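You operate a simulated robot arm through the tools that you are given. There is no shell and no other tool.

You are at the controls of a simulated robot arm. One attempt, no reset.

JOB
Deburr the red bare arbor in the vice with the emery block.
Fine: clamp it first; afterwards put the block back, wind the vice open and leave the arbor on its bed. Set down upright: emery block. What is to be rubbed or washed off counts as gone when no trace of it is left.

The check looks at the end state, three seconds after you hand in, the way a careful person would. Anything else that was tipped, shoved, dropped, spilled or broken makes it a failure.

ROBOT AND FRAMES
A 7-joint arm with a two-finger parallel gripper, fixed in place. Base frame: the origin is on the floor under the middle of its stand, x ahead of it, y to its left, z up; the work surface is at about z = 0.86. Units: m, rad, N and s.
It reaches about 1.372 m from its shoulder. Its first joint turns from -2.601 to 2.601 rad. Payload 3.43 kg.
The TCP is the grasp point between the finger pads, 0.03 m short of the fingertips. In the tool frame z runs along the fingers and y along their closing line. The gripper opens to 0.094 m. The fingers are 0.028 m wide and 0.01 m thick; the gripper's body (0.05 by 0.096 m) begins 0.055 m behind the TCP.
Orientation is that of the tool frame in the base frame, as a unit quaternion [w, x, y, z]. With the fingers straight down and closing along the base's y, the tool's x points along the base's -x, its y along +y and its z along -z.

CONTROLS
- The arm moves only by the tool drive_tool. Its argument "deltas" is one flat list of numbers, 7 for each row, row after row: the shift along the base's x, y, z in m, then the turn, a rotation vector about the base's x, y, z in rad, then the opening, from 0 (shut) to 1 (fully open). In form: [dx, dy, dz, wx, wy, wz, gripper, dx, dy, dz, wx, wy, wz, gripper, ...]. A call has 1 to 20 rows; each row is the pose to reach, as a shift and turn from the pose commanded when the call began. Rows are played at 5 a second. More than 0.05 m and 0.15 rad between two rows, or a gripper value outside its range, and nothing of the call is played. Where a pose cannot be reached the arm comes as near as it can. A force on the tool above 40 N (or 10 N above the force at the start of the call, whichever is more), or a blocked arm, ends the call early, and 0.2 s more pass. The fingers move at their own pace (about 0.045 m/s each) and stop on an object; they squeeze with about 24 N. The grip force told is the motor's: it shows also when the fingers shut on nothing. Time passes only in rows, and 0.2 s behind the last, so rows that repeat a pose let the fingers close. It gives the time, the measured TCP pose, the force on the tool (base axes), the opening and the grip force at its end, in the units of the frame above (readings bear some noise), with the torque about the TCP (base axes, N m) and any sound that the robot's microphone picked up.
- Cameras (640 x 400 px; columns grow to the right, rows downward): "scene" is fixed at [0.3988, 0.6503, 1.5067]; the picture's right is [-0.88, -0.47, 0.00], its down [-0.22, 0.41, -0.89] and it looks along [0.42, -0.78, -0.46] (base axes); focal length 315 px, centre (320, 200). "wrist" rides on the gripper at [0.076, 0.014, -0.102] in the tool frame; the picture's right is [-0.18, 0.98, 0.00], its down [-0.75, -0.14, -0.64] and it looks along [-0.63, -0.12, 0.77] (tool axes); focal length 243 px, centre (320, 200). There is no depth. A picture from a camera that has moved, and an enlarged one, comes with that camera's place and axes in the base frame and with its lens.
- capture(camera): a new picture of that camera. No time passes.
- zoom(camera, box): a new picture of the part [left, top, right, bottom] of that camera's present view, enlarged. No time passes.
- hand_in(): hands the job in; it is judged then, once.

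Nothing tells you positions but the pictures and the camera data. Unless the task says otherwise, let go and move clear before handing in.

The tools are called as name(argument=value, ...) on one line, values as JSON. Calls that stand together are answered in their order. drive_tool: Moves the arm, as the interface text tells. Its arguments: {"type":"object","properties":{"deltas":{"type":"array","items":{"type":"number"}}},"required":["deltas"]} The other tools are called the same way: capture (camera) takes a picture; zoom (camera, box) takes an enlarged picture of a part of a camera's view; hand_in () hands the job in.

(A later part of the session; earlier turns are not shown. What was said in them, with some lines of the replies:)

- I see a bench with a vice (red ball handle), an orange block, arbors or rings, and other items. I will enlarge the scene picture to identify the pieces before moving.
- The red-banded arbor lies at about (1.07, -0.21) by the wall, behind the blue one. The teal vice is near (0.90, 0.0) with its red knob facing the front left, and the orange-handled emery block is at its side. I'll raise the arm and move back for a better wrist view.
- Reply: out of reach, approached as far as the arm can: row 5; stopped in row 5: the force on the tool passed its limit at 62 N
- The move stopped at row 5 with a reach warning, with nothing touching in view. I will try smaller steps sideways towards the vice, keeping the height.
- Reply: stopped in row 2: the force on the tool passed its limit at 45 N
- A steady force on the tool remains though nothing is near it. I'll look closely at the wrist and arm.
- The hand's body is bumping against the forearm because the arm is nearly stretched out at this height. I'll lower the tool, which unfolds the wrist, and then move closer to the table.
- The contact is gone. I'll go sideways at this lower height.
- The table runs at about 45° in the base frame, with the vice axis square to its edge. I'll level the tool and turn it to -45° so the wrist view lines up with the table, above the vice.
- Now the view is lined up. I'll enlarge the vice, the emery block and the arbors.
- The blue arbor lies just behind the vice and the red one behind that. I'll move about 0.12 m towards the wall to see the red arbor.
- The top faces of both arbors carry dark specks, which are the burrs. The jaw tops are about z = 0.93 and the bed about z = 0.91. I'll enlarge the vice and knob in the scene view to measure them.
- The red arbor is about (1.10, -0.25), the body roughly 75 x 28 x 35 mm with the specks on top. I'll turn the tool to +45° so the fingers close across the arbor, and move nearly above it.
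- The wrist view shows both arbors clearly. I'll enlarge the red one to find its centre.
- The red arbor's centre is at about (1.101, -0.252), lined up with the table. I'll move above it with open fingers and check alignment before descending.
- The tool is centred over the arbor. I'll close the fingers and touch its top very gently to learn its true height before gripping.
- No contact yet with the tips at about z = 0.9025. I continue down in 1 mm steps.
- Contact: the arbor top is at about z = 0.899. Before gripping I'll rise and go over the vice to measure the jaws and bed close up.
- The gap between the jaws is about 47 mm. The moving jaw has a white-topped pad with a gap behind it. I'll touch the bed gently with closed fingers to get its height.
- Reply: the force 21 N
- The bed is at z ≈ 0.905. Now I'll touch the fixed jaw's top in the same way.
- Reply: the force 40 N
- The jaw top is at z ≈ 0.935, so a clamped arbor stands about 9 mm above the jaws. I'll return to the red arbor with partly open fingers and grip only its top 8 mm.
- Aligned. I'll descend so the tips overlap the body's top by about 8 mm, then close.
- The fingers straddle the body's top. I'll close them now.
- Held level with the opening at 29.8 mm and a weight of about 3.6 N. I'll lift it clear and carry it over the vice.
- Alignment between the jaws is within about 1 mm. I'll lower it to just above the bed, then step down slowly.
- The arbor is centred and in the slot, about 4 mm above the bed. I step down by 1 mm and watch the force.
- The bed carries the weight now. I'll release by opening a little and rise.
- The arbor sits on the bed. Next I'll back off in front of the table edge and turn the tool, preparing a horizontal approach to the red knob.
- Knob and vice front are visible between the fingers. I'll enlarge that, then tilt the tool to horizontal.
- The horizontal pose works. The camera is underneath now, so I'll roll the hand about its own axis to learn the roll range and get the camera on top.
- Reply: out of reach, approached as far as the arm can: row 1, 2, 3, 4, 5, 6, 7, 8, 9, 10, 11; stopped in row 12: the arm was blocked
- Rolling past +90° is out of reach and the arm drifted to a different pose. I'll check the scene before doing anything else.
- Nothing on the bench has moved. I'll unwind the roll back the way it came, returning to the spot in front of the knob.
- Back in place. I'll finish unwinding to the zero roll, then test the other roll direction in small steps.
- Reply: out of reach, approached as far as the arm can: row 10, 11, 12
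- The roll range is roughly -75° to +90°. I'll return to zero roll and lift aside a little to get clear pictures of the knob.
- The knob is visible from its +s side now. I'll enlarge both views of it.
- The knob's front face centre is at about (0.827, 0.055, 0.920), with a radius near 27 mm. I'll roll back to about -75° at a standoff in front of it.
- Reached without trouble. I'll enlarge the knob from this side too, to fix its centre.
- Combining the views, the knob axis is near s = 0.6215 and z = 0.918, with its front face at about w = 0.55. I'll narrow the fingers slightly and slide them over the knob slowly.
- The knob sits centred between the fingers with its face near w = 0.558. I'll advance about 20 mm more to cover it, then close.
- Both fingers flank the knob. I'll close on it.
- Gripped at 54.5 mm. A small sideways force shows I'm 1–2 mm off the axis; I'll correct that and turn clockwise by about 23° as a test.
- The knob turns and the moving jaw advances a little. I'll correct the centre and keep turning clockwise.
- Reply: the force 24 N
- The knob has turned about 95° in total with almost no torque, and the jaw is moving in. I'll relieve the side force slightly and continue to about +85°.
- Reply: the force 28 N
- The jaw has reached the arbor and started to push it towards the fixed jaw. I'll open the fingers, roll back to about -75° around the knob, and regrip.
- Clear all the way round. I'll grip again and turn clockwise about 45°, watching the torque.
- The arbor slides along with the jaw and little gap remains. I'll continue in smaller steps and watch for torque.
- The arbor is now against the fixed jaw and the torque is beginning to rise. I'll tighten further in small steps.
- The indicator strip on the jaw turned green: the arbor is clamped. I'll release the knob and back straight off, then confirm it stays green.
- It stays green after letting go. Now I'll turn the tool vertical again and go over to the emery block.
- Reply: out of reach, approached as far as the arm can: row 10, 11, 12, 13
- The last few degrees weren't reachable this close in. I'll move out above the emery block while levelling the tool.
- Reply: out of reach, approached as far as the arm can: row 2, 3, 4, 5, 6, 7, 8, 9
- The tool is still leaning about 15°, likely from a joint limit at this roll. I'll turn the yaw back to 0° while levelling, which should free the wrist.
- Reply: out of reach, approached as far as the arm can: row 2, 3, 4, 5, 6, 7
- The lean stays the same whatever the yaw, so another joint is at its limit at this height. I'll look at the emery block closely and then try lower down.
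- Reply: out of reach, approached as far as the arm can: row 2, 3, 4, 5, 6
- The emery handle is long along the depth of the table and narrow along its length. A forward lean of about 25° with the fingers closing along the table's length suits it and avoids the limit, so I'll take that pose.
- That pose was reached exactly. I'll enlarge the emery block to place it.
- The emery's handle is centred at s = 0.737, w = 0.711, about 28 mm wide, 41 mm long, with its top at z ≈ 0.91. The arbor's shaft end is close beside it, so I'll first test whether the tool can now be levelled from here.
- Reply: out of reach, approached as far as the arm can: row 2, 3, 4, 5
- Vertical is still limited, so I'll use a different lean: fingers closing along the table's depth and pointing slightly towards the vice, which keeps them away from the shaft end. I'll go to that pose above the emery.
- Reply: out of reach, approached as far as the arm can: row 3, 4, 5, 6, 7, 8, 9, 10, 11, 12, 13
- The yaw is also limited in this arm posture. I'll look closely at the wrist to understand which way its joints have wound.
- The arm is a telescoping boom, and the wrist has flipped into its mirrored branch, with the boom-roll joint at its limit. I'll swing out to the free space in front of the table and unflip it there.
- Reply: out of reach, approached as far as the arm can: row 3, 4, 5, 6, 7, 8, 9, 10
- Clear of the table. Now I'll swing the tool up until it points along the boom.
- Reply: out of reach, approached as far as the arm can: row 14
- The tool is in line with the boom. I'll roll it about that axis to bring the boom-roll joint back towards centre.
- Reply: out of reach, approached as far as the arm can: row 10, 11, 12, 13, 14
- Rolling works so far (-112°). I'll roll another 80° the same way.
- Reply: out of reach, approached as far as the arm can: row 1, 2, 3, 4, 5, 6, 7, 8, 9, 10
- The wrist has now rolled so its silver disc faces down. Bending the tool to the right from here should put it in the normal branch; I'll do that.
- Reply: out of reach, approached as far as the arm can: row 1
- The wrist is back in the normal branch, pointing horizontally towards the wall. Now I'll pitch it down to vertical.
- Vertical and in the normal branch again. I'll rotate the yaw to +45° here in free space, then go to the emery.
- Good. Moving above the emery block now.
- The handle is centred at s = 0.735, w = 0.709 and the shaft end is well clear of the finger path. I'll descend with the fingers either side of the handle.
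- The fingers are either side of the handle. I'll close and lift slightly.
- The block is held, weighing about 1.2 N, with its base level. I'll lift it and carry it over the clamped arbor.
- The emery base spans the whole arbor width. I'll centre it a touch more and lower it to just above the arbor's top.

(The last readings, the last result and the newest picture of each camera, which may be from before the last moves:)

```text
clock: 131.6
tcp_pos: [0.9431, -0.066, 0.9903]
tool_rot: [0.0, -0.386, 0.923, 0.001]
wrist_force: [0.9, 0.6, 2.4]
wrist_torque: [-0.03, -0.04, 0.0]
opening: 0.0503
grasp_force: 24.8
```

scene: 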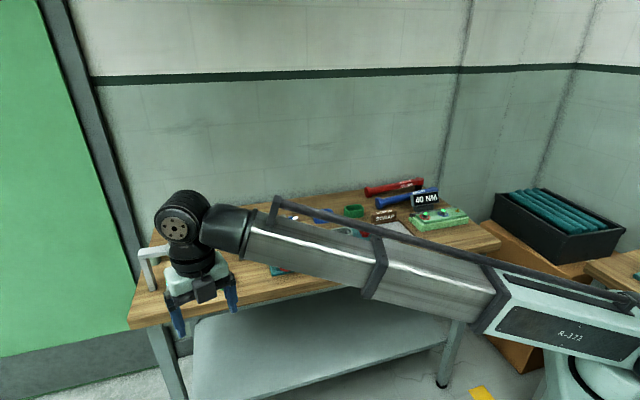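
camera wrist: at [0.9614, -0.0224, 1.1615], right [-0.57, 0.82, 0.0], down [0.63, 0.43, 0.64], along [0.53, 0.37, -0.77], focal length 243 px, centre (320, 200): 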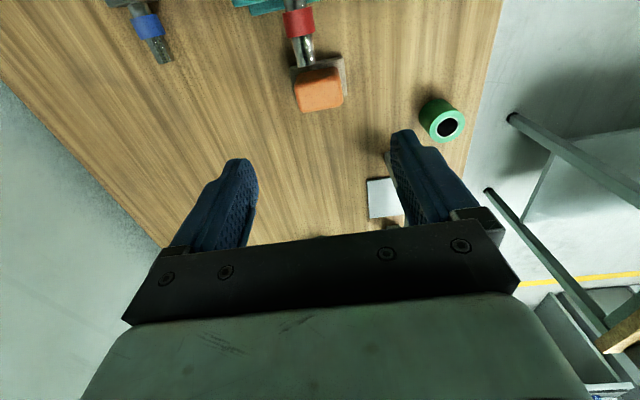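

Contact at TCP z ≈ 0.990. I'll press about 1 mm more and rub back and forth along the arbor.

drive_tool(deltas=[0, 0, -0.001, 0, 0, 0, 0, 0.007, 0.007, -0.001, 0, 0, 0, 0, 0.014, 0.014, -0.001, 0, 0, 0, 0, 0.007, 0.007, -0.001, 0, 0, 0, 0, 0, 0, -0.001, 0, 0, 0, 0, -0.007, -0.007, -0.001, 0, 0, 0, 0, -0.014, -0.014, -0.001, 0, 0, 0, 0, -0.007, -0.007, -0.001, 0, 0, 0, 0, 0, 0, -0.001, 0, 0, 0, 0, 0.007, 0.007, -0.001, 0, 0, 0, 0, 0.014, 0.014, -0.001, 0, 0, 0, 0, 0.007, 0.007, -0.001, 0, 0, 0, 0, 0, 0, -0.001, 0, 0, 0, 0, -0.007, -0.007, -0.001, 0, 0, 0, 0, -0.014, -0.014, -0.001, 0, 0, 0, 0, -0.007, -0.007, -0.001, 0, 0, 0, 0, 0, 0, -0.001, 0, 0, 0, 0])

zoom(camera="wrist", box=[220, 40, 420, 190])

zoom(camera="scene", box=[245, 190, 315, 260])

```text
clock: 135.2
tcp_pos: [0.9435, -0.0669, 0.9901]
tool_rot: [-0.001, -0.384, 0.923, 0.001]
wrist_force: [-0.9, -2.4, 4.6]
wrist_torque: [0.03, -0.03, 0.01]
opening: 0.0501
grasp_force: 24.0
```

```text
2.67 times, centred on (320, 115) of wrist
camera zoom: at [0.8791, -0.1094, 1.0924], right [-0.57, 0.82, 0.0], down [0.63, 0.43, 0.64], along [0.53, 0.37, -0.77], focal length 647 px, centre (320, 427)
```

zoom: 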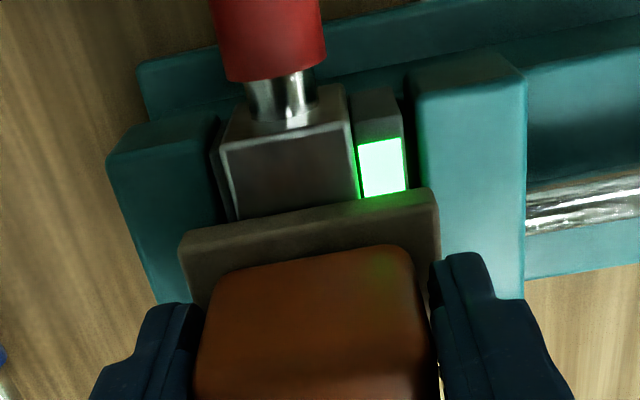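

```text
5.71 times, centred on (280, 225) of scene
camera zoom: at [0.3988, 0.6503, 1.5067], right [-0.88, -0.47, 0.0], down [-0.22, 0.41, -0.89], along [0.42, -0.78, -0.46], focal length 1802 px, centre (549, 57)
```

zoom: 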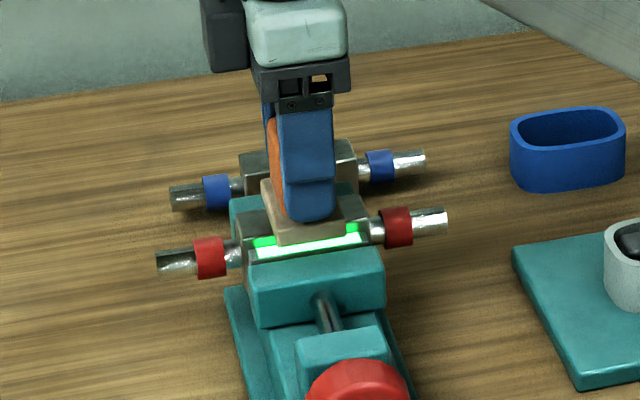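

The visible end of the face is already clean. I'll do another set of longer strokes with a little side shift to cover everything.

drive_tool(deltas=[0.009, 0.009, -0.001, 0, 0, 0, 0, 0.018, 0.018, -0.001, 0, 0, 0, 0, 0.0205, 0.0155, -0.001, 0, 0, 0, 0, 0.0115, 0.0065, -0.001, 0, 0, 0, 0, 0.0025, -0.0025, -0.001, 0, 0, 0, 0, -0.0065, -0.0115, -0.001, 0, 0, 0, 0, -0.0155, -0.0205, -0.001, 0, 0, 0, 0, -0.02, -0.016, -0.001, 0, 0, 0, 0, -0.011, -0.007, -0.001, 0, 0, 0, 0, -0.002, 0.002, -0.001, 0, 0, 0, 0, 0.007, 0.011, -0.001, 0, 0, 0, 0, 0.016, 0.02, -0.001, 0, 0, 0, 0, 0.018, 0.018, -0.001, 0, 0, 0, 0, 0.009, 0.009, -0.001, 0, 0, 0, 0, 0, 0, -0.001, 0, 0, 0, 0, -0.009, -0.009, -0.001, 0, 0, 0, 0, -0.018, -0.018, -0.001, 0, 0, 0, 0, -0.009, -0.009, -0.001, 0, 0, 0, 0, 0, 0, 0, 0, 0, 0, 0])

drive_tool(deltas=[0, 0, 0.015, 0, 0, 0, 0, 0, 0, 0.035, 0, 0, 0, 0, 0, 0, 0.045, 0, 0, 0, 0, 0.03, 0.03, 0.045, 0, 0, 0, 0, 0.06, 0.06, 0.045, 0, 0, 0, 0, 0.0785, 0.0841, 0.045, 0, 0, 0, 0])

capture(camera="wrist")

zoom(camera="scene", box=[245, 195, 305, 240])

```text
clock: 139.2
tcp_pos: [0.9421, -0.0661, 0.9902]
tool_rot: [-0.001, -0.385, 0.923, 0.001]
wrist_force: [-1.9, -2.2, 6.2]
wrist_torque: [-0.15, 0.09, -0.02]
opening: 0.0502
grasp_force: 23.7
```

```text
clock: 140.6
tcp_pos: [1.0196, 0.0188, 1.0334]
tool_rot: [-0.001, -0.383, 0.924, 0.0]
wrist_force: [0.1, 1.0, -1.5]
wrist_torque: [-0.02, -0.02, 0.04]
opening: 0.0501
grasp_force: 24.5
```

```text
taken
camera wrist: at [0.9574, -0.0244, 1.1362], right [-0.57, 0.82, 0.0], down [0.63, 0.43, 0.64], along [0.53, 0.37, -0.77], focal length 243 px, centre (320, 200)
```

wrist: 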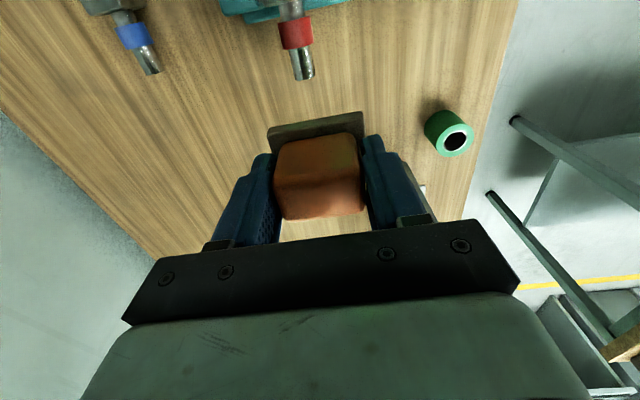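

```text
8.89 times, centred on (275, 218) of scene
camera zoom: at [0.3988, 0.6503, 1.5067], right [-0.88, -0.47, 0.0], down [-0.22, 0.41, -0.89], along [0.42, -0.78, -0.46], focal length 2803 px, centre (720, 44)
```

zoom: 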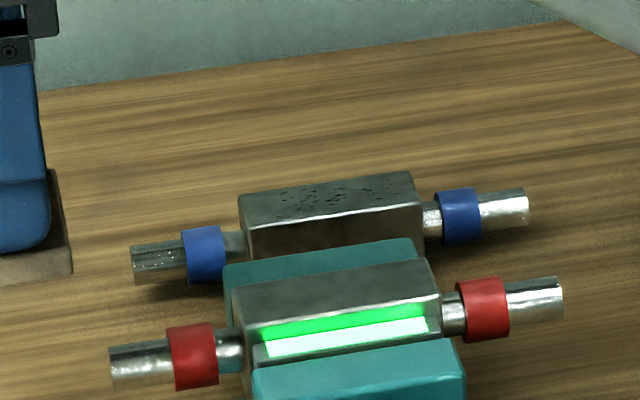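

From the scene camera the top looks clean. I'll look straight down on it from higher up with the wrist camera to be sure.

drive_tool(deltas=[-0.02, -0.022, 0.02, 0, 0, 0, 0, -0.04, -0.043, 0.045, 0, 0, 0, 0, -0.06, -0.063, 0.07, 0, 0, 0, 0, -0.076, -0.081, 0.09, 0, 0, 0, 0, -0.076, -0.081, 0.09, 0, 0, 0, 0])

zoom(camera="wrist", box=[240, 0, 400, 120])

capture(camera="wrist")

```text
clock: 141.8
tcp_pos: [0.9454, -0.0618, 1.1245]
tool_rot: [-0.001, -0.385, 0.923, 0.001]
wrist_force: [-0.4, 1.0, -1.1]
wrist_torque: [0.02, -0.01, 0.0]
opening: 0.0501
grasp_force: 24.2
```

```text
3.33 times, centred on (320, 60) of wrist
camera zoom: at [0.8818, -0.1057, 1.2271], right [-0.57, 0.82, 0.0], down [0.63, 0.43, 0.64], along [0.53, 0.37, -0.77], focal length 809 px, centre (320, 667)
```

zoom: 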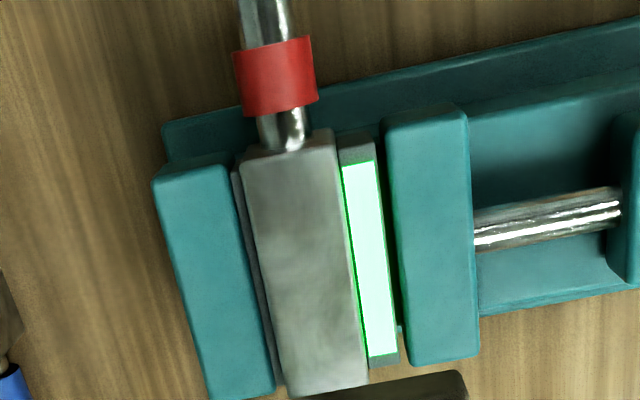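

```text
taken
camera wrist: at [0.8818, -0.1057, 1.2271], right [-0.57, 0.82, 0.0], down [0.63, 0.43, 0.64], along [0.53, 0.37, -0.77], focal length 243 px, centre (320, 200)
```

wrist: 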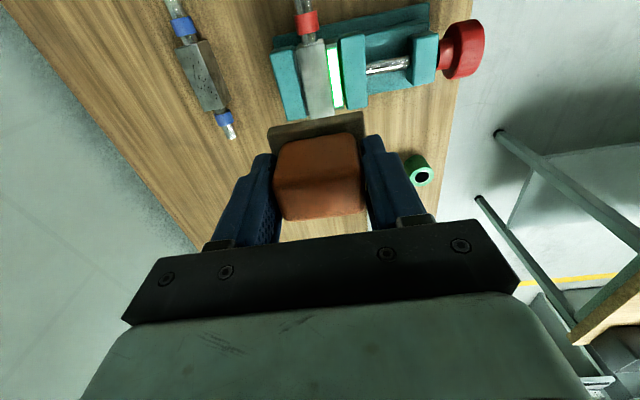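

The whole top face looks clear of specks. I'll enlarge it more to be certain no faint trace is left.

zoom(camera="wrist", box=[295, 35, 340, 80])

zoom(camera="wrist", box=[295, 75, 340, 120])

zoom(camera="scene", box=[262, 218, 292, 240])

```text
8.89 times, centred on (318, 58) of wrist
camera zoom: at [0.8818, -0.1057, 1.2271], right [-0.57, 0.82, 0.0], down [0.63, 0.43, 0.64], along [0.53, 0.37, -0.77], focal length 2157 px, centre (342, 1467)
```

zoom: 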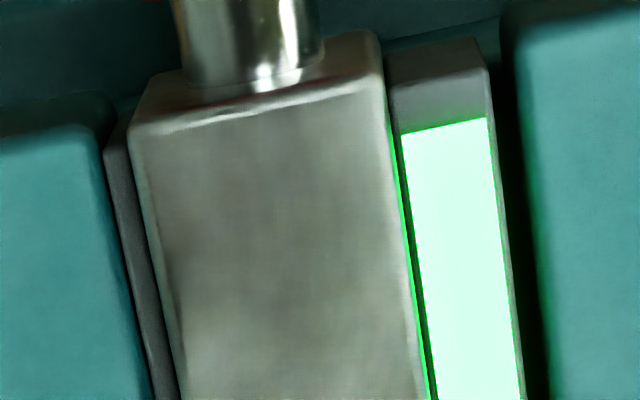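

```text
8.89 times, centred on (318, 98) of wrist
camera zoom: at [0.8818, -0.1057, 1.2271], right [-0.57, 0.82, 0.0], down [0.63, 0.43, 0.64], along [0.53, 0.37, -0.77], focal length 2157 px, centre (342, 1111)
```

zoom: 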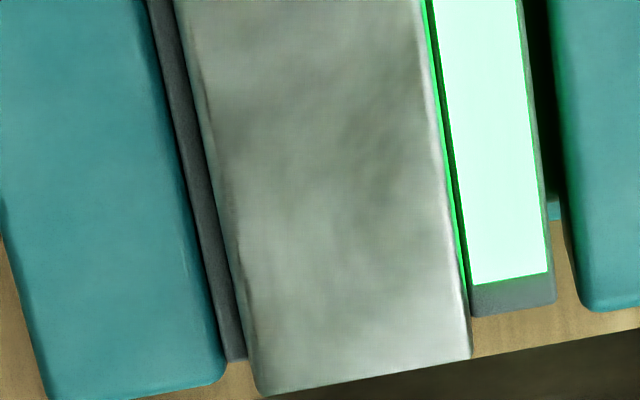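

```text
16.00 times, centred on (277, 229) of scene
camera zoom: at [0.3988, 0.6503, 1.5067], right [-0.88, -0.47, 0.0], down [-0.22, 0.41, -0.89], along [0.42, -0.78, -0.46], focal length 5046 px, centre (1008, -264)
```

zoom: 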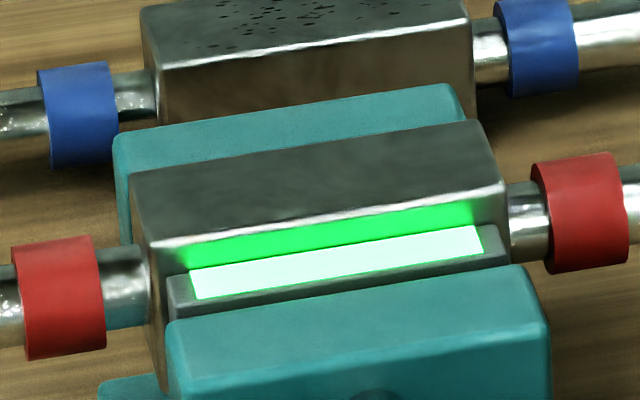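

No specks remain, but there is some faint mottling that could be metal texture. To be safe I'll go back and give it one more thorough rub, then compare.

drive_tool(deltas=[-0.0025, -0.0031, -0.04, 0, 0, 0, 0, -0.0025, -0.0031, -0.08, 0, 0, 0, 0, -0.0025, -0.0031, -0.11, 0, 0, 0, 0, -0.0025, -0.0031, -0.125, 0, 0, 0, 0, -0.0025, -0.0031, -0.131, 0, 0, 0, 0, -0.0025, -0.0031, -0.134, 0, 0, 0, 0, -0.0025, -0.0031, -0.136, 0, 0, 0, 0])

drive_tool(deltas=[0.01, 0.01, 0, 0, 0, 0, 0, 0.019, 0.019, 0, 0, 0, 0, 0, 0.01, 0.01, 0, 0, 0, 0, 0, 0, 0, 0, 0, 0, 0, 0, -0.01, -0.01, 0, 0, 0, 0, 0, -0.019, -0.019, 0, 0, 0, 0, 0, -0.01, -0.01, 0, 0, 0, 0, 0, 0.003, -0.003, 0, 0, 0, 0, 0, 0.013, 0.007, 0, 0, 0, 0, 0, 0.021, 0.015, 0, 0, 0, 0, 0, 0.007, 0.013, 0, 0, 0, 0, 0, -0.003, 0.003, 0, 0, 0, 0, 0, -0.013, -0.007, 0, 0, 0, 0, 0, -0.021, -0.015, 0, 0, 0, 0, 0, -0.007, -0.013, 0, 0, 0, 0, 0, 0, 0, 0, 0, 0, 0, 0, 0.01, 0.01, 0, 0, 0, 0, 0, 0.019, 0.019, 0, 0, 0, 0, 0, 0.01, 0.01, 0, 0, 0, 0, 0, 0, 0, 0, 0, 0, 0, 0])

drive_tool(deltas=[0, 0, 0.02, 0, 0, 0, 0, 0.001, 0.001, 0.06, 0, 0, 0, 0, 0.0025, 0.0031, 0.1, 0, 0, 0, 0, 0.0025, 0.0031, 0.136, 0, 0, 0, 0, 0.0025, 0.0031, 0.136, 0, 0, 0, 0])

zoom(camera="wrist", box=[295, 35, 340, 80])

zoom(camera="wrist", box=[295, 75, 340, 120])

```text
clock: 143.4
tcp_pos: [0.9434, -0.0665, 0.9897]
tool_rot: [0.0, -0.384, 0.923, 0.001]
wrist_force: [1.0, -0.3, 5.6]
wrist_torque: [-0.07, 0.06, 0.02]
opening: 0.0498
grasp_force: 24.1
```

```text
clock: 147.6
tcp_pos: [0.9419, -0.0662, 0.9892]
tool_rot: [0.0, -0.384, 0.923, 0.001]
wrist_force: [1.6, 1.4, 4.8]
wrist_torque: [0.09, -0.09, 0.01]
opening: 0.05
grasp_force: 23.8
```

```text
clock: 148.8
tcp_pos: [0.9447, -0.063, 1.1244]
tool_rot: [-0.001, -0.385, 0.923, 0.001]
wrist_force: [0.0, -0.1, -0.6]
wrist_torque: [-0.01, 0.02, 0.03]
opening: 0.05
grasp_force: 23.7
```

```text
8.89 times, centred on (318, 58) of wrist
camera zoom: at [0.8814, -0.1063, 1.2273], right [-0.57, 0.82, 0.0], down [0.63, 0.43, 0.64], along [0.53, 0.37, -0.77], focal length 2157 px, centre (342, 1467)
```

zoom: 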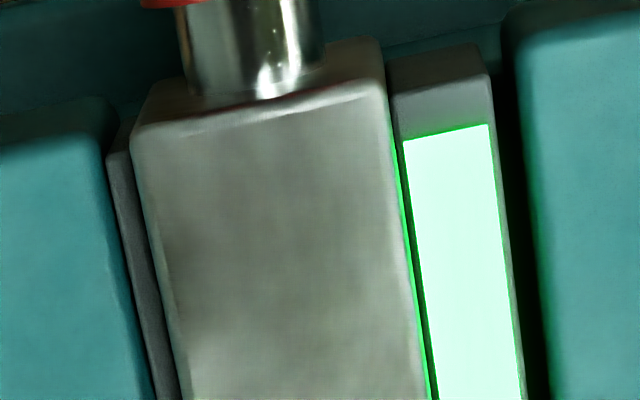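

```text
8.89 times, centred on (318, 98) of wrist
camera zoom: at [0.8814, -0.1063, 1.2273], right [-0.57, 0.82, 0.0], down [0.63, 0.43, 0.64], along [0.53, 0.37, -0.77], focal length 2157 px, centre (342, 1111)
```

zoom: 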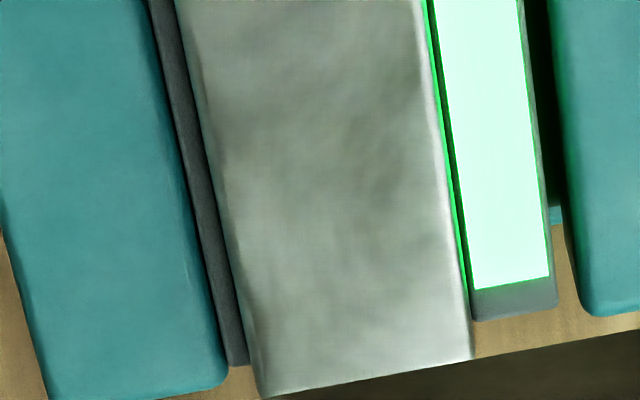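

The mottling is unchanged, so it is just the metal; the burrs are gone. Now I'll put the emery block back where it stood.

drive_tool(deltas=[0.02, 0.0213, -0.02, 0, 0, 0, 0, 0.04, 0.0426, -0.04, 0, 0, 0, 0, 0.06, 0.0639, -0.06, 0, 0, 0, 0, 0.076, 0.081, -0.08, 0, 0, 0, 0, 0.076, 0.081, -0.12, 0, 0, 0, 0, 0.076, 0.081, -0.155, 0, 0, 0, 0, 0.076, 0.081, -0.185, 0, 0, 0, 0, 0.076, 0.081, -0.2, 0, 0, 0, 0, 0.076, 0.081, -0.209, 0, 0, 0, 0, 0.076, 0.081, -0.213, 0, 0, 0, 0, 0.076, 0.081, -0.215, 0, 0, 0, 0, 0.076, 0.081, -0.216, 0, 0, 0, 0])

```text
clock: 151.4
tcp_pos: [1.0224, 0.019, 0.908]
tool_rot: [-0.001, -0.385, 0.923, 0.001]
wrist_force: [-0.1, -0.4, -1.2]
wrist_torque: [-0.02, 0.04, 0.03]
opening: 0.0503
grasp_force: 24.3
```

drive_tool(deltas=[0, 0, -0.0005, 0, 0, 0, 0, 0, 0, -0.001, 0, 0, 0, 0, 0, 0, -0.0015, 0, 0, 0, 0, 0, 0, -0.0015, 0, 0, 0, 0])

zoom(camera="scene", box=[215, 210, 285, 280])

```text
clock: 152.4
tcp_pos: [1.0201, 0.0173, 0.9074]
tool_rot: [0.0, -0.384, 0.923, 0.001]
wrist_force: [-0.3, -0.2, -1.8]
wrist_torque: [-0.01, -0.04, -0.01]
opening: 0.0499
grasp_force: 24.1
```

```text
5.71 times, centred on (250, 245) of scene
camera zoom: at [0.3988, 0.6503, 1.5067], right [-0.88, -0.47, 0.0], down [-0.22, 0.41, -0.89], along [0.42, -0.78, -0.46], focal length 1802 px, centre (720, -57)
```

zoom: 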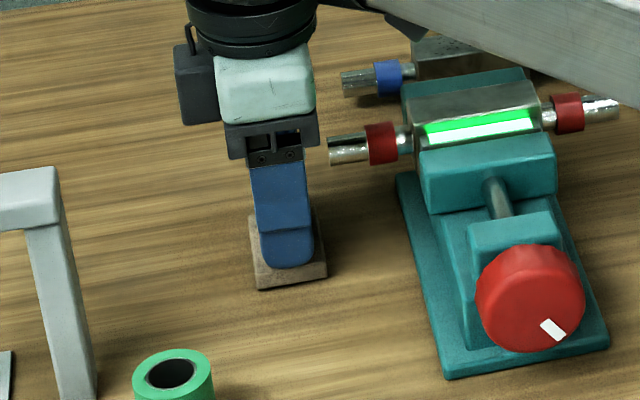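

It still hangs free, so it must have shifted a little upward in the grip. I continue down in half-millimetre steps.

drive_tool(deltas=[0, 0, -0.0005, 0, 0, 0, 0, 0, 0, -0.001, 0, 0, 0, 0, 0, 0, -0.0015, 0, 0, 0, 0, 0, 0, -0.0015, 0, 0, 0, 0])

```text
clock: 153.4
tcp_pos: [1.0212, 0.0195, 0.9055]
tool_rot: [0.0, -0.385, 0.923, 0.001]
wrist_force: [-0.4, -0.5, -1.4]
wrist_torque: [-0.01, 0.01, 0.03]
opening: 0.0504
grasp_force: 23.8
```

drive_tool(deltas=[0, 0, -0.0005, 0, 0, 0, 0, 0, 0, -0.001, 0, 0, 0, 0, 0, 0, -0.0015, 0, 0, 0, 0, 0, 0, -0.0015, 0, 0, 0, 0])

```text
clock: 154.4
tcp_pos: [1.0205, 0.0178, 0.9059]
tool_rot: [0.0, -0.384, 0.923, 0.001]
wrist_force: [1.1, -0.7, 14.1]
wrist_torque: [0.01, -0.03, -0.03]
opening: 0.0503
grasp_force: 23.6
```

It's on the table now. I'll ease off slightly, open the fingers, and lift straight up.

drive_tool(deltas=[0, 0, 0.001, 0, 0, 0, 0, 0, 0, 0.001, 0, 0, 0, 0.7, 0, 0, 0.001, 0, 0, 0, 0.75, 0, 0, 0.001, 0, 0, 0, 0.75, 0, 0, 0.02, 0, 0, 0, 0.75, 0, 0, 0.05, 0, 0, 0, 0.75, 0, 0, 0.09, 0, 0, 0, 0.75, 0, 0, 0.13, 0, 0, 0, 0.75, 0, 0, 0.16, 0, 0, 0, 0.75])

zoom(camera="scene", box=[215, 210, 285, 280])

zoom(camera="wrist", box=[240, 20, 400, 140])

```text
clock: 156.4
tcp_pos: [1.0212, 0.0181, 1.0646]
tool_rot: [0.0, -0.384, 0.923, 0.001]
wrist_force: [0.2, -0.6, 0.1]
wrist_torque: [-0.01, 0.03, 0.0]
opening: 0.0706
grasp_force: 0.0
```

```text
5.71 times, centred on (250, 245) of scene
camera zoom: at [0.3988, 0.6503, 1.5067], right [-0.88, -0.47, 0.0], down [-0.22, 0.41, -0.89], along [0.42, -0.78, -0.46], focal length 1802 px, centre (720, -57)
```

zoom: 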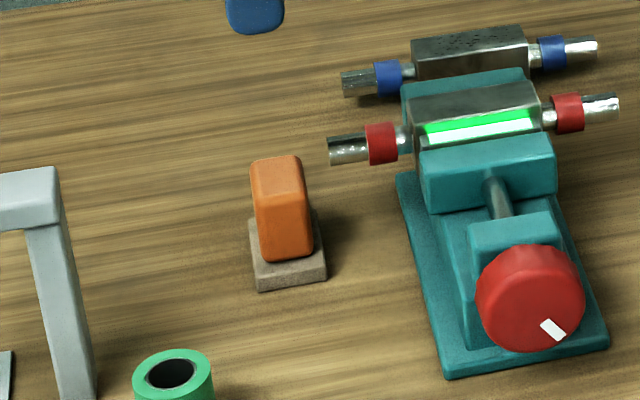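

```text
3.33 times, centred on (320, 80) of wrist
camera zoom: at [0.9582, -0.0248, 1.1671], right [-0.57, 0.82, 0.0], down [0.63, 0.43, 0.64], along [0.53, 0.37, -0.77], focal length 809 px, centre (320, 600)
```

zoom: 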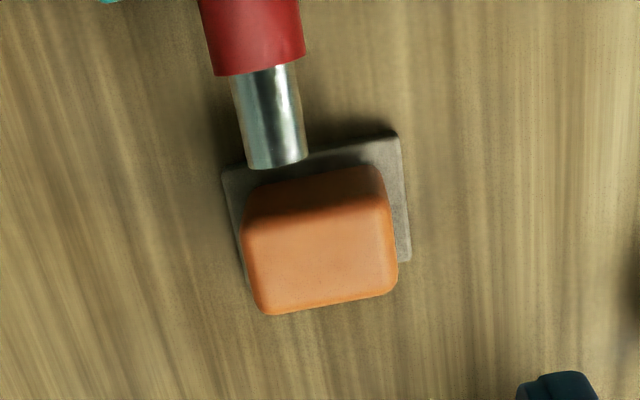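

The emery stands upright in its original place. Next I'll go back in front of the vice while turning the hand, staying within the normal wrist branch.

drive_tool(deltas=[-0.022, 0.0086, 0, 0, 0, -0.1375, 0.75, -0.044, 0.0172, 0, 0, 0, -0.275, 0.75, -0.066, 0.0258, 0, 0, 0, -0.4125, 0.75, -0.088, 0.0343, 0, 0, 0, -0.55, 0.75, -0.11, 0.0429, 0, 0, 0, -0.6875, 0.75, -0.132, 0.0515, 0, 0, 0, -0.825, 0.75, -0.154, 0.0601, 0, 0, 0, -0.9625, 0.75, -0.176, 0.0687, 0, 0, 0, -1.1, 0.75, -0.198, 0.0773, 0, 0, 0, -1.2375, 0.75, -0.22, 0.0858, 0, 0, 0, -1.375, 0.75, -0.242, 0.0944, 0, 0, 0, -1.5125, 0.75, -0.264, 0.103, 0, 0, 0, -1.5708, 0.75])

capture(camera="scene")

```text
clock: 159.0
tcp_pos: [0.7578, 0.1233, 1.0638]
tool_rot: [0.0, 0.383, 0.924, 0.001]
wrist_force: [0.7, 0.3, -0.3]
wrist_torque: [-0.02, -0.01, 0.03]
opening: 0.0706
grasp_force: 0.1
```

```text
taken
```

scene: 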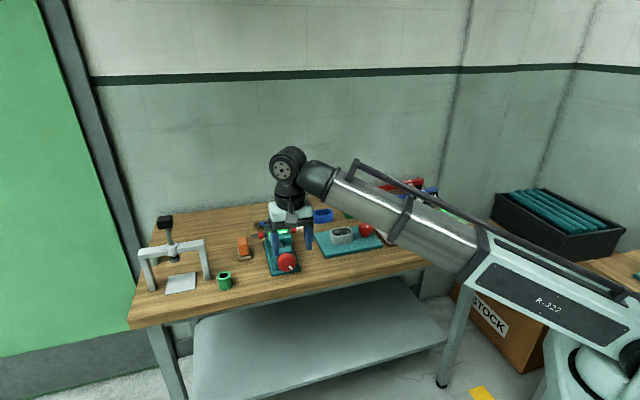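

Normal branch, yaw -45°. Pitching to horizontal as before, then rolling to about +80° at a standoff.

drive_tool(deltas=[0, 0, 0, -0.0926, -0.0926, 0, 0.72, 0, 0, 0, -0.1852, -0.1852, 0, 0.72, 0, 0, 0, -0.2778, -0.2778, 0, 0.72, 0, 0, 0, -0.3702, -0.3702, 0, 0.72, 0, 0, 0, -0.4628, -0.4628, 0, 0.72, 0, 0, 0, -0.5554, -0.5554, 0, 0.72, 0, 0, 0, -0.648, -0.648, 0, 0.72, 0, 0, 0, -0.7406, -0.7406, 0, 0.72, 0, 0, 0, -0.8331, -0.8331, 0, 0.72, 0, 0, 0, -0.9257, -0.9257, 0, 0.72, 0, 0, 0, -1.0183, -1.0183, 0, 0.72, 0, 0, 0, -1.1107, -1.1107, 0, 0.72, 0, 0, 0, -1.1107, -1.1107, 0, 0.72])

drive_tool(deltas=[-0.002, 0.003, -0.012, 0.099, -0.099, 0, 0.72, -0.004, 0.006, -0.024, 0.198, -0.198, 0, 0.72, -0.006, 0.009, -0.036, 0.297, -0.297, 0, 0.72, -0.008, 0.012, -0.048, 0.396, -0.396, 0, 0.72, -0.01, 0.014, -0.06, 0.495, -0.495, 0, 0.72, -0.012, 0.016, -0.075, 0.594, -0.594, 0, 0.72, -0.014, 0.018, -0.09, 0.693, -0.693, 0, 0.72, -0.016, 0.02, -0.11, 0.792, -0.792, 0, 0.72, -0.0184, 0.0219, -0.13, 0.891, -0.891, 0, 0.72, -0.0184, 0.0219, -0.1445, 0.9873, -0.9873, 0, 0.72, -0.0184, 0.0219, -0.1445, 0.9873, -0.9873, 0, 0.72])

capture(camera="scene")

capture(camera="wrist")

```text
clock: 161.8
tcp_pos: [0.7565, 0.1216, 1.0638]
tool_rot: [0.653, 0.27, 0.653, -0.271]
wrist_force: [-0.1, 0.4, -0.2]
wrist_torque: [-0.01, 0.0, 0.02]
opening: 0.0677
grasp_force: 0.0
```

```text
clock: 164.2
tcp_pos: [0.7395, 0.1419, 0.9283]
tool_rot: [0.681, 0.615, 0.351, 0.186]
wrist_force: [-0.8, 0.8, 0.0]
wrist_torque: [0.02, -0.01, 0.01]
opening: 0.0677
grasp_force: 0.0
out of reach, approached as far as the arm can: row 10, 11
```

```text
taken
```

scene: 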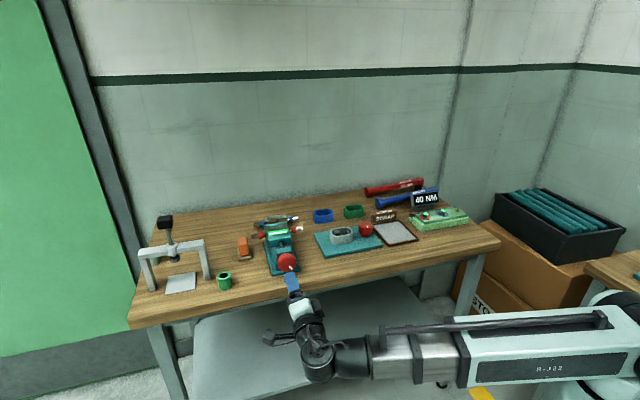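

```text
taken
camera wrist: at [0.7215, 0.2713, 0.9222], right [0.05, 0.05, 1.0], down [-0.99, -0.09, 0.05], along [0.09, -1.0, 0.04], focal length 243 px, centre (320, 200)
```

wrist: 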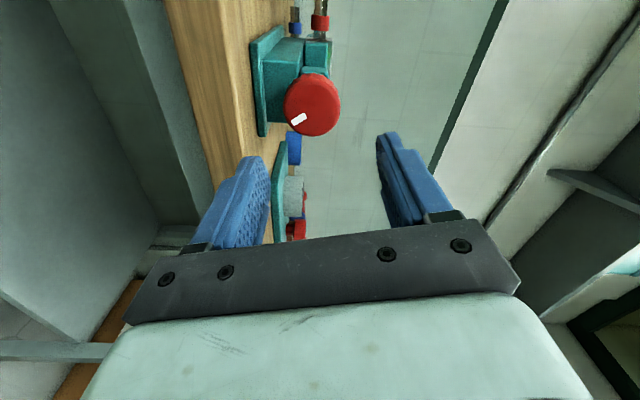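

The roll limit here is about +75°. I'll back it off slightly and check the knob's alignment in an enlarged view.

drive_tool(deltas=[-0.001, 0.0, -0.004, -0.0424, 0.0424, 0, 0.72, -0.002, 0.0, -0.0085, -0.0849, 0.0849, 0, 0.72, -0.002, 0.0, -0.0085, -0.0849, 0.0849, 0, 0.72])

zoom(camera="wrist", box=[240, 40, 400, 160])

```text
clock: 165.0
tcp_pos: [0.7371, 0.1427, 0.9194]
tool_rot: [0.692, 0.592, 0.388, 0.145]
wrist_force: [0.0, -0.1, -0.5]
wrist_torque: [0.02, -0.02, 0.03]
opening: 0.0679
grasp_force: 0.0
```

```text
3.33 times, centred on (320, 100) of wrist
camera zoom: at [0.7187, 0.2707, 0.9045], right [0.13, 0.13, 0.98], down [-0.99, -0.08, 0.14], along [0.1, -0.99, 0.12], focal length 809 px, centre (320, 533)
```

zoom: 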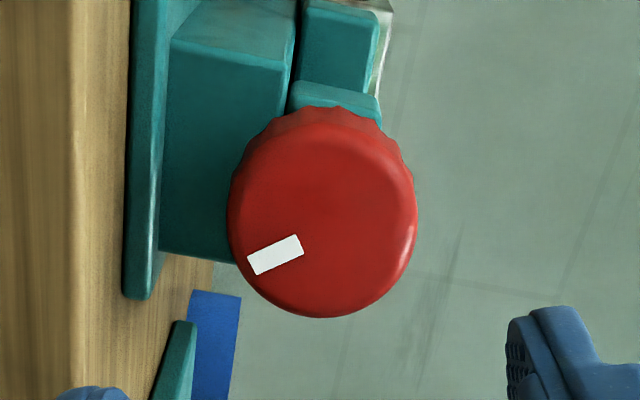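

The knob is aligned within about 1.5 mm. I'll slide the open fingers over it.

drive_tool(deltas=[0.015, -0.016, 0, 0, 0, 0, 0.72, 0.03, -0.032, 0, 0, 0, 0, 0.72, 0.045, -0.047, 0, 0, 0, 0, 0.72, 0.06, -0.062, 0, 0, 0, 0, 0.72, 0.07, -0.0722, 0, 0, 0, 0, 0.72, 0.077, -0.0792, 0, 0, 0, 0, 0.72, 0.083, -0.0852, 0, 0, 0, 0, 0.72, 0.0885, -0.0907, 0, 0, 0, 0, 0.72, 0.0885, -0.0907, 0, 0, 0, 0, 0.72])

zoom(camera="scene", box=[250, 205, 320, 285])

zoom(camera="wrist", box=[220, 40, 420, 190])

```text
clock: 167.0
tcp_pos: [0.8258, 0.0522, 0.9188]
tool_rot: [0.691, 0.592, 0.387, 0.146]
wrist_force: [-0.7, 0.0, 0.5]
wrist_torque: [-0.02, -0.03, -0.01]
opening: 0.0677
grasp_force: 0.1
```

```text
5.00 times, centred on (285, 245) of scene
camera zoom: at [0.3988, 0.6503, 1.5067], right [-0.88, -0.47, 0.0], down [-0.22, 0.41, -0.89], along [0.42, -0.78, -0.46], focal length 1577 px, centre (495, -25)
```

zoom: 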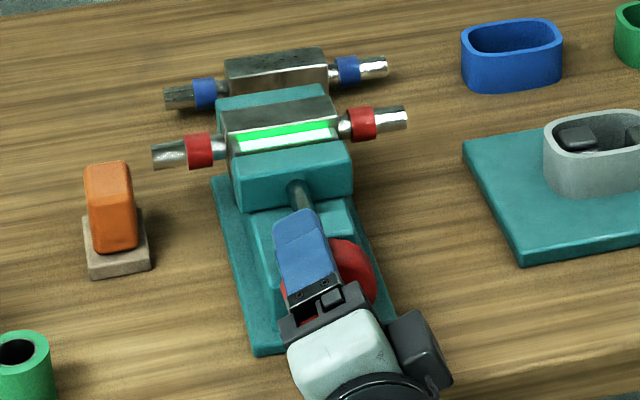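

```text
2.67 times, centred on (320, 115) of wrist
camera zoom: at [0.8071, 0.18, 0.9049], right [0.13, 0.13, 0.98], down [-0.99, -0.08, 0.14], along [0.1, -0.99, 0.12], focal length 647 px, centre (320, 427)
```

zoom: 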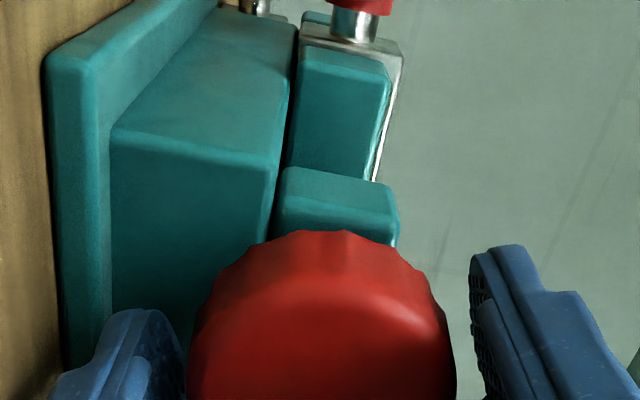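

Centred on the knob. I'll grip and turn counter-clockwise about 45° first.

drive_tool(deltas=[0, 0, 0, 0, 0, 0, 0, 0, 0, 0, 0, 0, 0, 0, 0, 0, 0, 0, 0, 0, 0, 0, 0, 0, 0, 0, 0, 0])

drive_tool(deltas=[0, 0, 0, -0.0707, 0.0707, 0, 0, 0, 0, 0, -0.1626, 0.1626, 0, 0, 0, 0, 0, -0.2546, 0.2546, 0, 0, 0, 0, 0, -0.3465, 0.3465, 0, 0, 0, 0, 0, -0.4384, 0.4384, 0, 0, 0, 0, 0, -0.5303, 0.5303, 0, 0, 0, 0, 0, -0.5303, 0.5303, 0, 0])

zoom(camera="scene", box=[250, 205, 320, 285])

```text
clock: 168.0
tcp_pos: [0.8247, 0.0519, 0.9202]
tool_rot: [0.691, 0.593, 0.386, 0.145]
wrist_force: [-1.2, -3.3, 2.0]
wrist_torque: [-0.19, -0.14, 0.1]
opening: 0.0534
grasp_force: 44.7
```

```text
clock: 169.6
tcp_pos: [0.8257, 0.0536, 0.9194]
tool_rot: [0.696, 0.41, 0.577, -0.119]
wrist_force: [-13.8, -4.8, -1.1]
wrist_torque: [-0.54, -0.32, 0.55]
opening: 0.0535
grasp_force: 45.0
```

```text
5.00 times, centred on (285, 245) of scene
camera zoom: at [0.3988, 0.6503, 1.5067], right [-0.88, -0.47, 0.0], down [-0.22, 0.41, -0.89], along [0.42, -0.78, -0.46], focal length 1577 px, centre (495, -25)
```

zoom: 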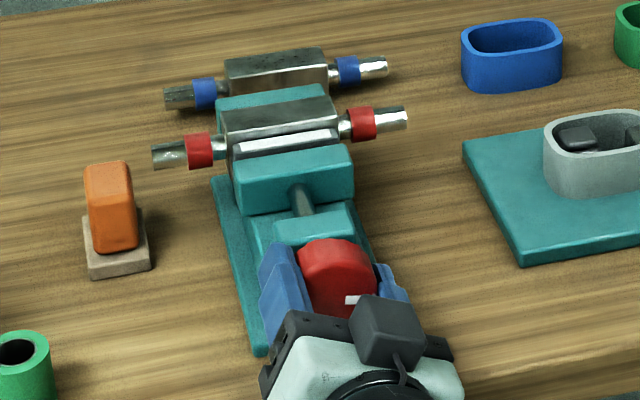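

The indicator has gone out, so the jaw is releasing. I'll keep winding counter-clockwise, with a slight centre correction.

drive_tool(deltas=[-0.0008, -0.0008, 0, -0.0707, 0.0707, 0, 0, -0.0008, -0.0008, 0, -0.1626, 0.1626, 0, 0, -0.0008, -0.0008, 0, -0.2546, 0.2546, 0, 0, -0.0008, -0.0008, 0, -0.3465, 0.3465, 0, 0, -0.0008, -0.0008, 0, -0.4384, 0.4384, 0, 0, -0.0008, -0.0008, 0, -0.5303, 0.5303, 0, 0, -0.0008, -0.0008, 0, -0.6223, 0.6223, 0, 0, -0.0008, -0.0008, 0, -0.7142, 0.7142, 0, 0, -0.0008, -0.0008, 0, -0.8061, 0.8061, 0, 0, -0.0008, -0.0008, 0, -0.8061, 0.8061, 0, 0])

zoom(camera="scene", box=[250, 205, 320, 285])

```text
clock: 171.8
tcp_pos: [0.8252, 0.0514, 0.9199]
tool_rot: [0.522, 0.033, 0.706, -0.478]
wrist_force: [1.3, 6.4, 12.5]
wrist_torque: [0.15, 0.28, 0.38]
opening: 0.0529
grasp_force: 44.7
```

```text
5.00 times, centred on (285, 245) of scene
camera zoom: at [0.3988, 0.6503, 1.5067], right [-0.88, -0.47, 0.0], down [-0.22, 0.41, -0.89], along [0.42, -0.78, -0.46], focal length 1577 px, centre (495, -25)
```

zoom: 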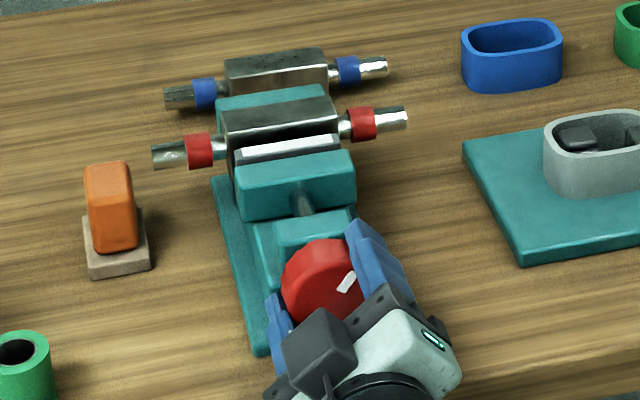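

The jaw is backing away. I continue winding.

drive_tool(deltas=[0.0003, 0.0003, 0.0007, -0.0707, 0.0707, 0, 0, 0.0003, 0.0003, 0.0007, -0.1626, 0.1626, 0, 0, 0.0003, 0.0003, 0.0007, -0.2546, 0.2546, 0, 0, 0.0003, 0.0003, 0.0007, -0.3465, 0.3465, 0, 0, 0.0003, 0.0003, 0.0007, -0.4384, 0.4384, 0, 0, 0.0003, 0.0003, 0.0007, -0.5303, 0.5303, 0, 0, 0.0003, 0.0003, 0.0007, -0.6223, 0.6223, 0, 0, 0.0003, 0.0003, 0.0007, -0.7142, 0.7142, 0, 0, 0.0003, 0.0003, 0.0007, -0.8061, 0.8061, 0, 0, 0.0003, 0.0003, 0.0007, -0.8061, 0.8061, 0, 0])

zoom(camera="scene", box=[250, 205, 320, 285])

```text
clock: 174.0
tcp_pos: [0.8246, 0.0521, 0.9195]
tool_rot: [-0.182, 0.353, -0.612, 0.684]
wrist_force: [-5.8, 6.8, 1.8]
wrist_torque: [0.45, 0.67, 0.27]
opening: 0.053
grasp_force: 45.2
```

```text
5.00 times, centred on (285, 245) of scene
camera zoom: at [0.3988, 0.6503, 1.5067], right [-0.88, -0.47, 0.0], down [-0.22, 0.41, -0.89], along [0.42, -0.78, -0.46], focal length 1577 px, centre (495, -25)
```

zoom: 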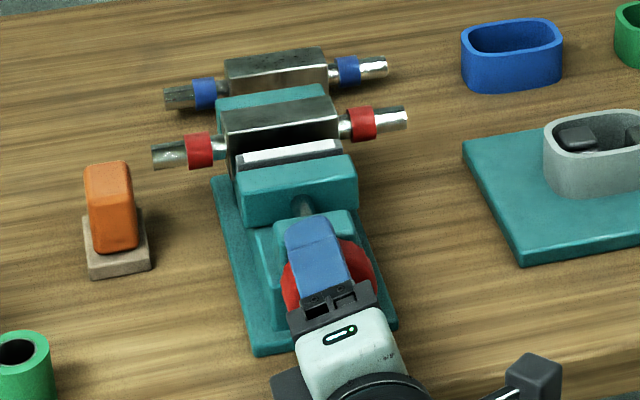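

About 176° unwound and the pad is clear of the arbor. I'll wind the remaining 60° to its original opening.

drive_tool(deltas=[0.0002, -0.0002, 0, -0.0707, 0.0707, 0, 0, 0.0002, -0.0002, 0, -0.1626, 0.1626, 0, 0, 0.0002, -0.0002, 0, -0.2546, 0.2546, 0, 0, 0.0002, -0.0002, 0, -0.3465, 0.3465, 0, 0, 0.0002, -0.0002, 0, -0.4384, 0.4384, 0, 0, 0.0002, -0.0002, 0, -0.5303, 0.5303, 0, 0, 0.0002, -0.0002, 0, -0.6223, 0.6223, 0, 0, 0.0002, -0.0002, 0, -0.7142, 0.7142, 0, 0, 0.0002, -0.0002, 0, -0.7142, 0.7142, 0, 0])

zoom(camera="scene", box=[250, 205, 320, 285])

```text
clock: 176.0
tcp_pos: [0.8242, 0.051, 0.9204]
tool_rot: [0.171, 0.606, -0.363, 0.686]
wrist_force: [-11.3, 7.6, -8.7]
wrist_torque: [-0.13, 0.17, -0.85]
opening: 0.0532
grasp_force: 44.9
```

```text
5.00 times, centred on (285, 245) of scene
camera zoom: at [0.3988, 0.6503, 1.5067], right [-0.88, -0.47, 0.0], down [-0.22, 0.41, -0.89], along [0.42, -0.78, -0.46], focal length 1577 px, centre (495, -25)
```

zoom: 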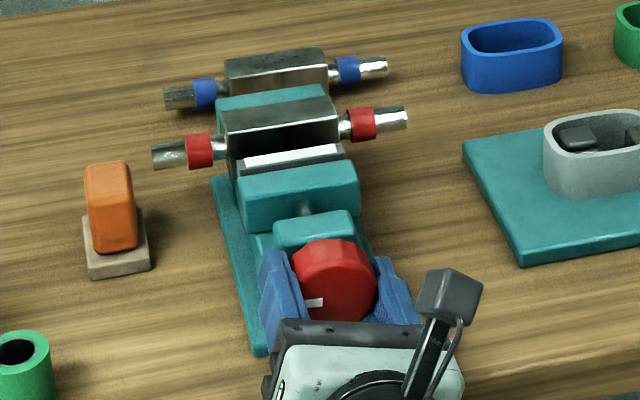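

The knob's mark is back where it began and the jaw is open. I'll release and back straight away.

drive_tool(deltas=[0, 0, 0, 0, 0, 0, 0.75, 0, 0, 0, 0, 0, 0, 0.75, 0, 0, 0, 0, 0, 0, 0.75, -0.01, 0.01, 0, 0, 0, 0, 0.75, -0.025, 0.025, 0, 0, 0, 0, 0.75, -0.045, 0.045, 0, 0, 0, 0, 0.75, -0.065, 0.065, 0, 0, 0, 0, 0.75, -0.09, 0.09, 0.0, 0, 0, 0, 0.75, -0.1, 0.1, 0.02, 0, 0, 0, 0.75, -0.1, 0.1, 0.05, 0, 0, 0, 0.75])

capture(camera="scene")

zoom(camera="scene", box=[220, 190, 320, 290])

capture(camera="wrist")

```text
clock: 178.2
tcp_pos: [0.7239, 0.1524, 0.9702]
tool_rot: [0.169, 0.606, -0.364, 0.687]
wrist_force: [-0.8, 0.8, -0.2]
wrist_torque: [0.0, 0.0, -0.02]
opening: 0.0706
grasp_force: 0.0
```

```text
taken
```

scene: 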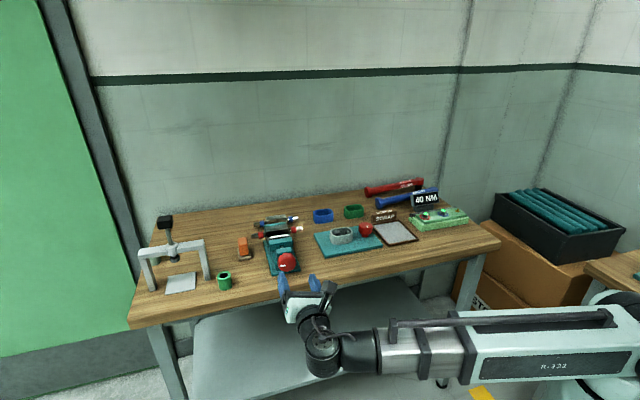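

```text
4.00 times, centred on (270, 240) of scene
camera zoom: at [0.3988, 0.6503, 1.5067], right [-0.88, -0.47, 0.0], down [-0.22, 0.41, -0.89], along [0.42, -0.78, -0.46], focal length 1262 px, centre (520, 40)
```

zoom: 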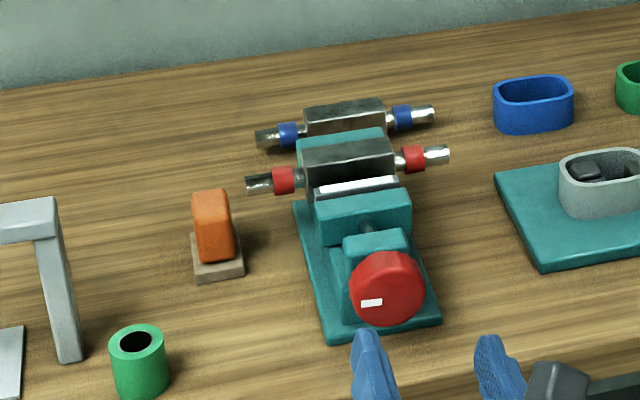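

```text
taken
camera wrist: at [0.6263, 0.2, 1.0379], right [-0.62, -0.63, -0.47], down [-0.2, 0.71, -0.68], along [0.75, -0.33, -0.57], focal length 243 px, centre (320, 200)
```

wrist: 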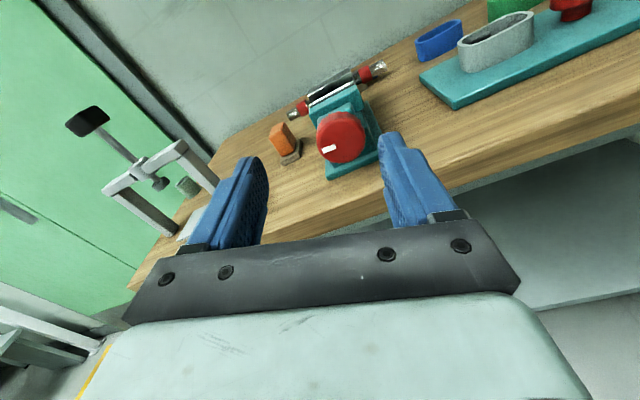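

Everything matches the starting layout except the arbor, now in the open vice. I'll zoom in once more on the arbor, the jaw gap and the emery to verify.

zoom(camera="scene", box=[250, 210, 306, 256])

zoom(camera="wrist", box=[250, 40, 400, 190])

zoom(camera="scene", box=[300, 170, 480, 270])

```text
8.70 times, centred on (278, 233) of scene
camera zoom: at [0.3988, 0.6503, 1.5067], right [-0.88, -0.47, 0.0], down [-0.22, 0.41, -0.89], along [0.42, -0.78, -0.46], focal length 2742 px, centre (685, -87)
```

zoom: 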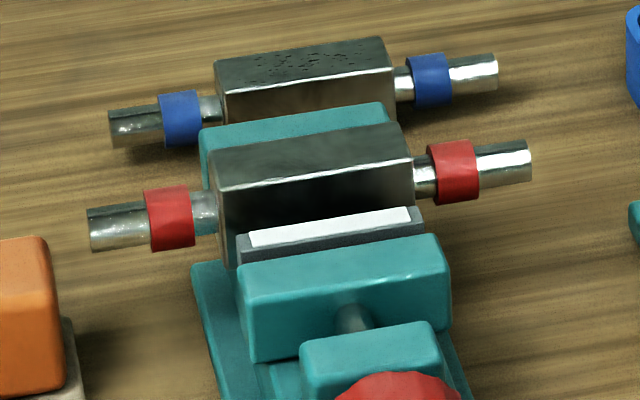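

```text
2.67 times, centred on (325, 115) of wrist
camera zoom: at [0.6263, 0.2, 1.0379], right [-0.62, -0.63, -0.47], down [-0.2, 0.71, -0.68], along [0.75, -0.33, -0.57], focal length 647 px, centre (307, 427)
```

zoom: 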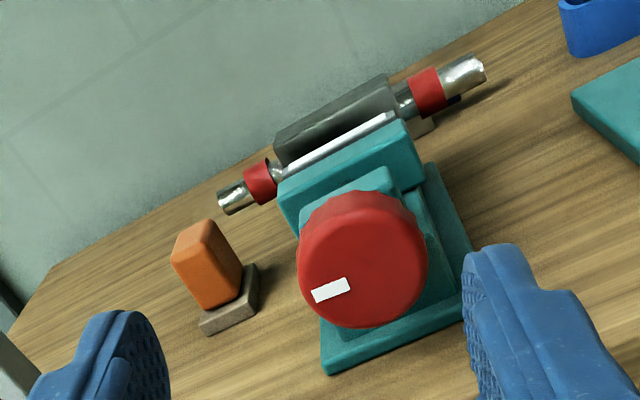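

```text
3.56 times, centred on (390, 220) of scene
camera zoom: at [0.3988, 0.6503, 1.5067], right [-0.88, -0.47, 0.0], down [-0.22, 0.41, -0.89], along [0.42, -0.78, -0.46], focal length 1121 px, centre (71, 129)
```

zoom: 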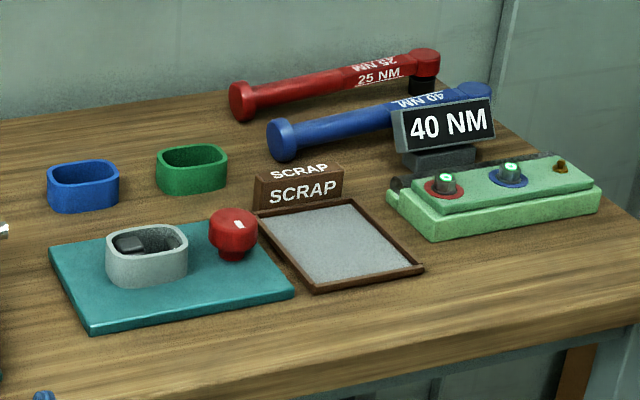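

The red arbor's top is clean and it rests on the bed of the open vice. The emery block stands upright in its place, the other items are undisturbed, and the gripper is empty and clear, so I'm handing in.

hand_in()

```text
The job is handed in.
```

The red arbor is deburred and the job is handed in. I haven't been told the result of the check.

- **Arbor:** I clamped it in the vice until the jaw's indicator went green, then rubbed the top face with the emery block. A close look afterwards showed no specks left. It now rests on the vice bed against the fixed jaw.
- **Emery block:** it stands upright, back where it was at the start.
- **Vice:** I wound it back open, so the knob's mark is in its starting position. There is a visible gap between the moving jaw and the arbor.
- **Everything else:** the final pictures show nothing else tipped or moved. The gripper is empty and about 12 cm clear of the knob.

The specks were only ever visible on the arbor's top face. I did not see its underside or the side facing the wall.
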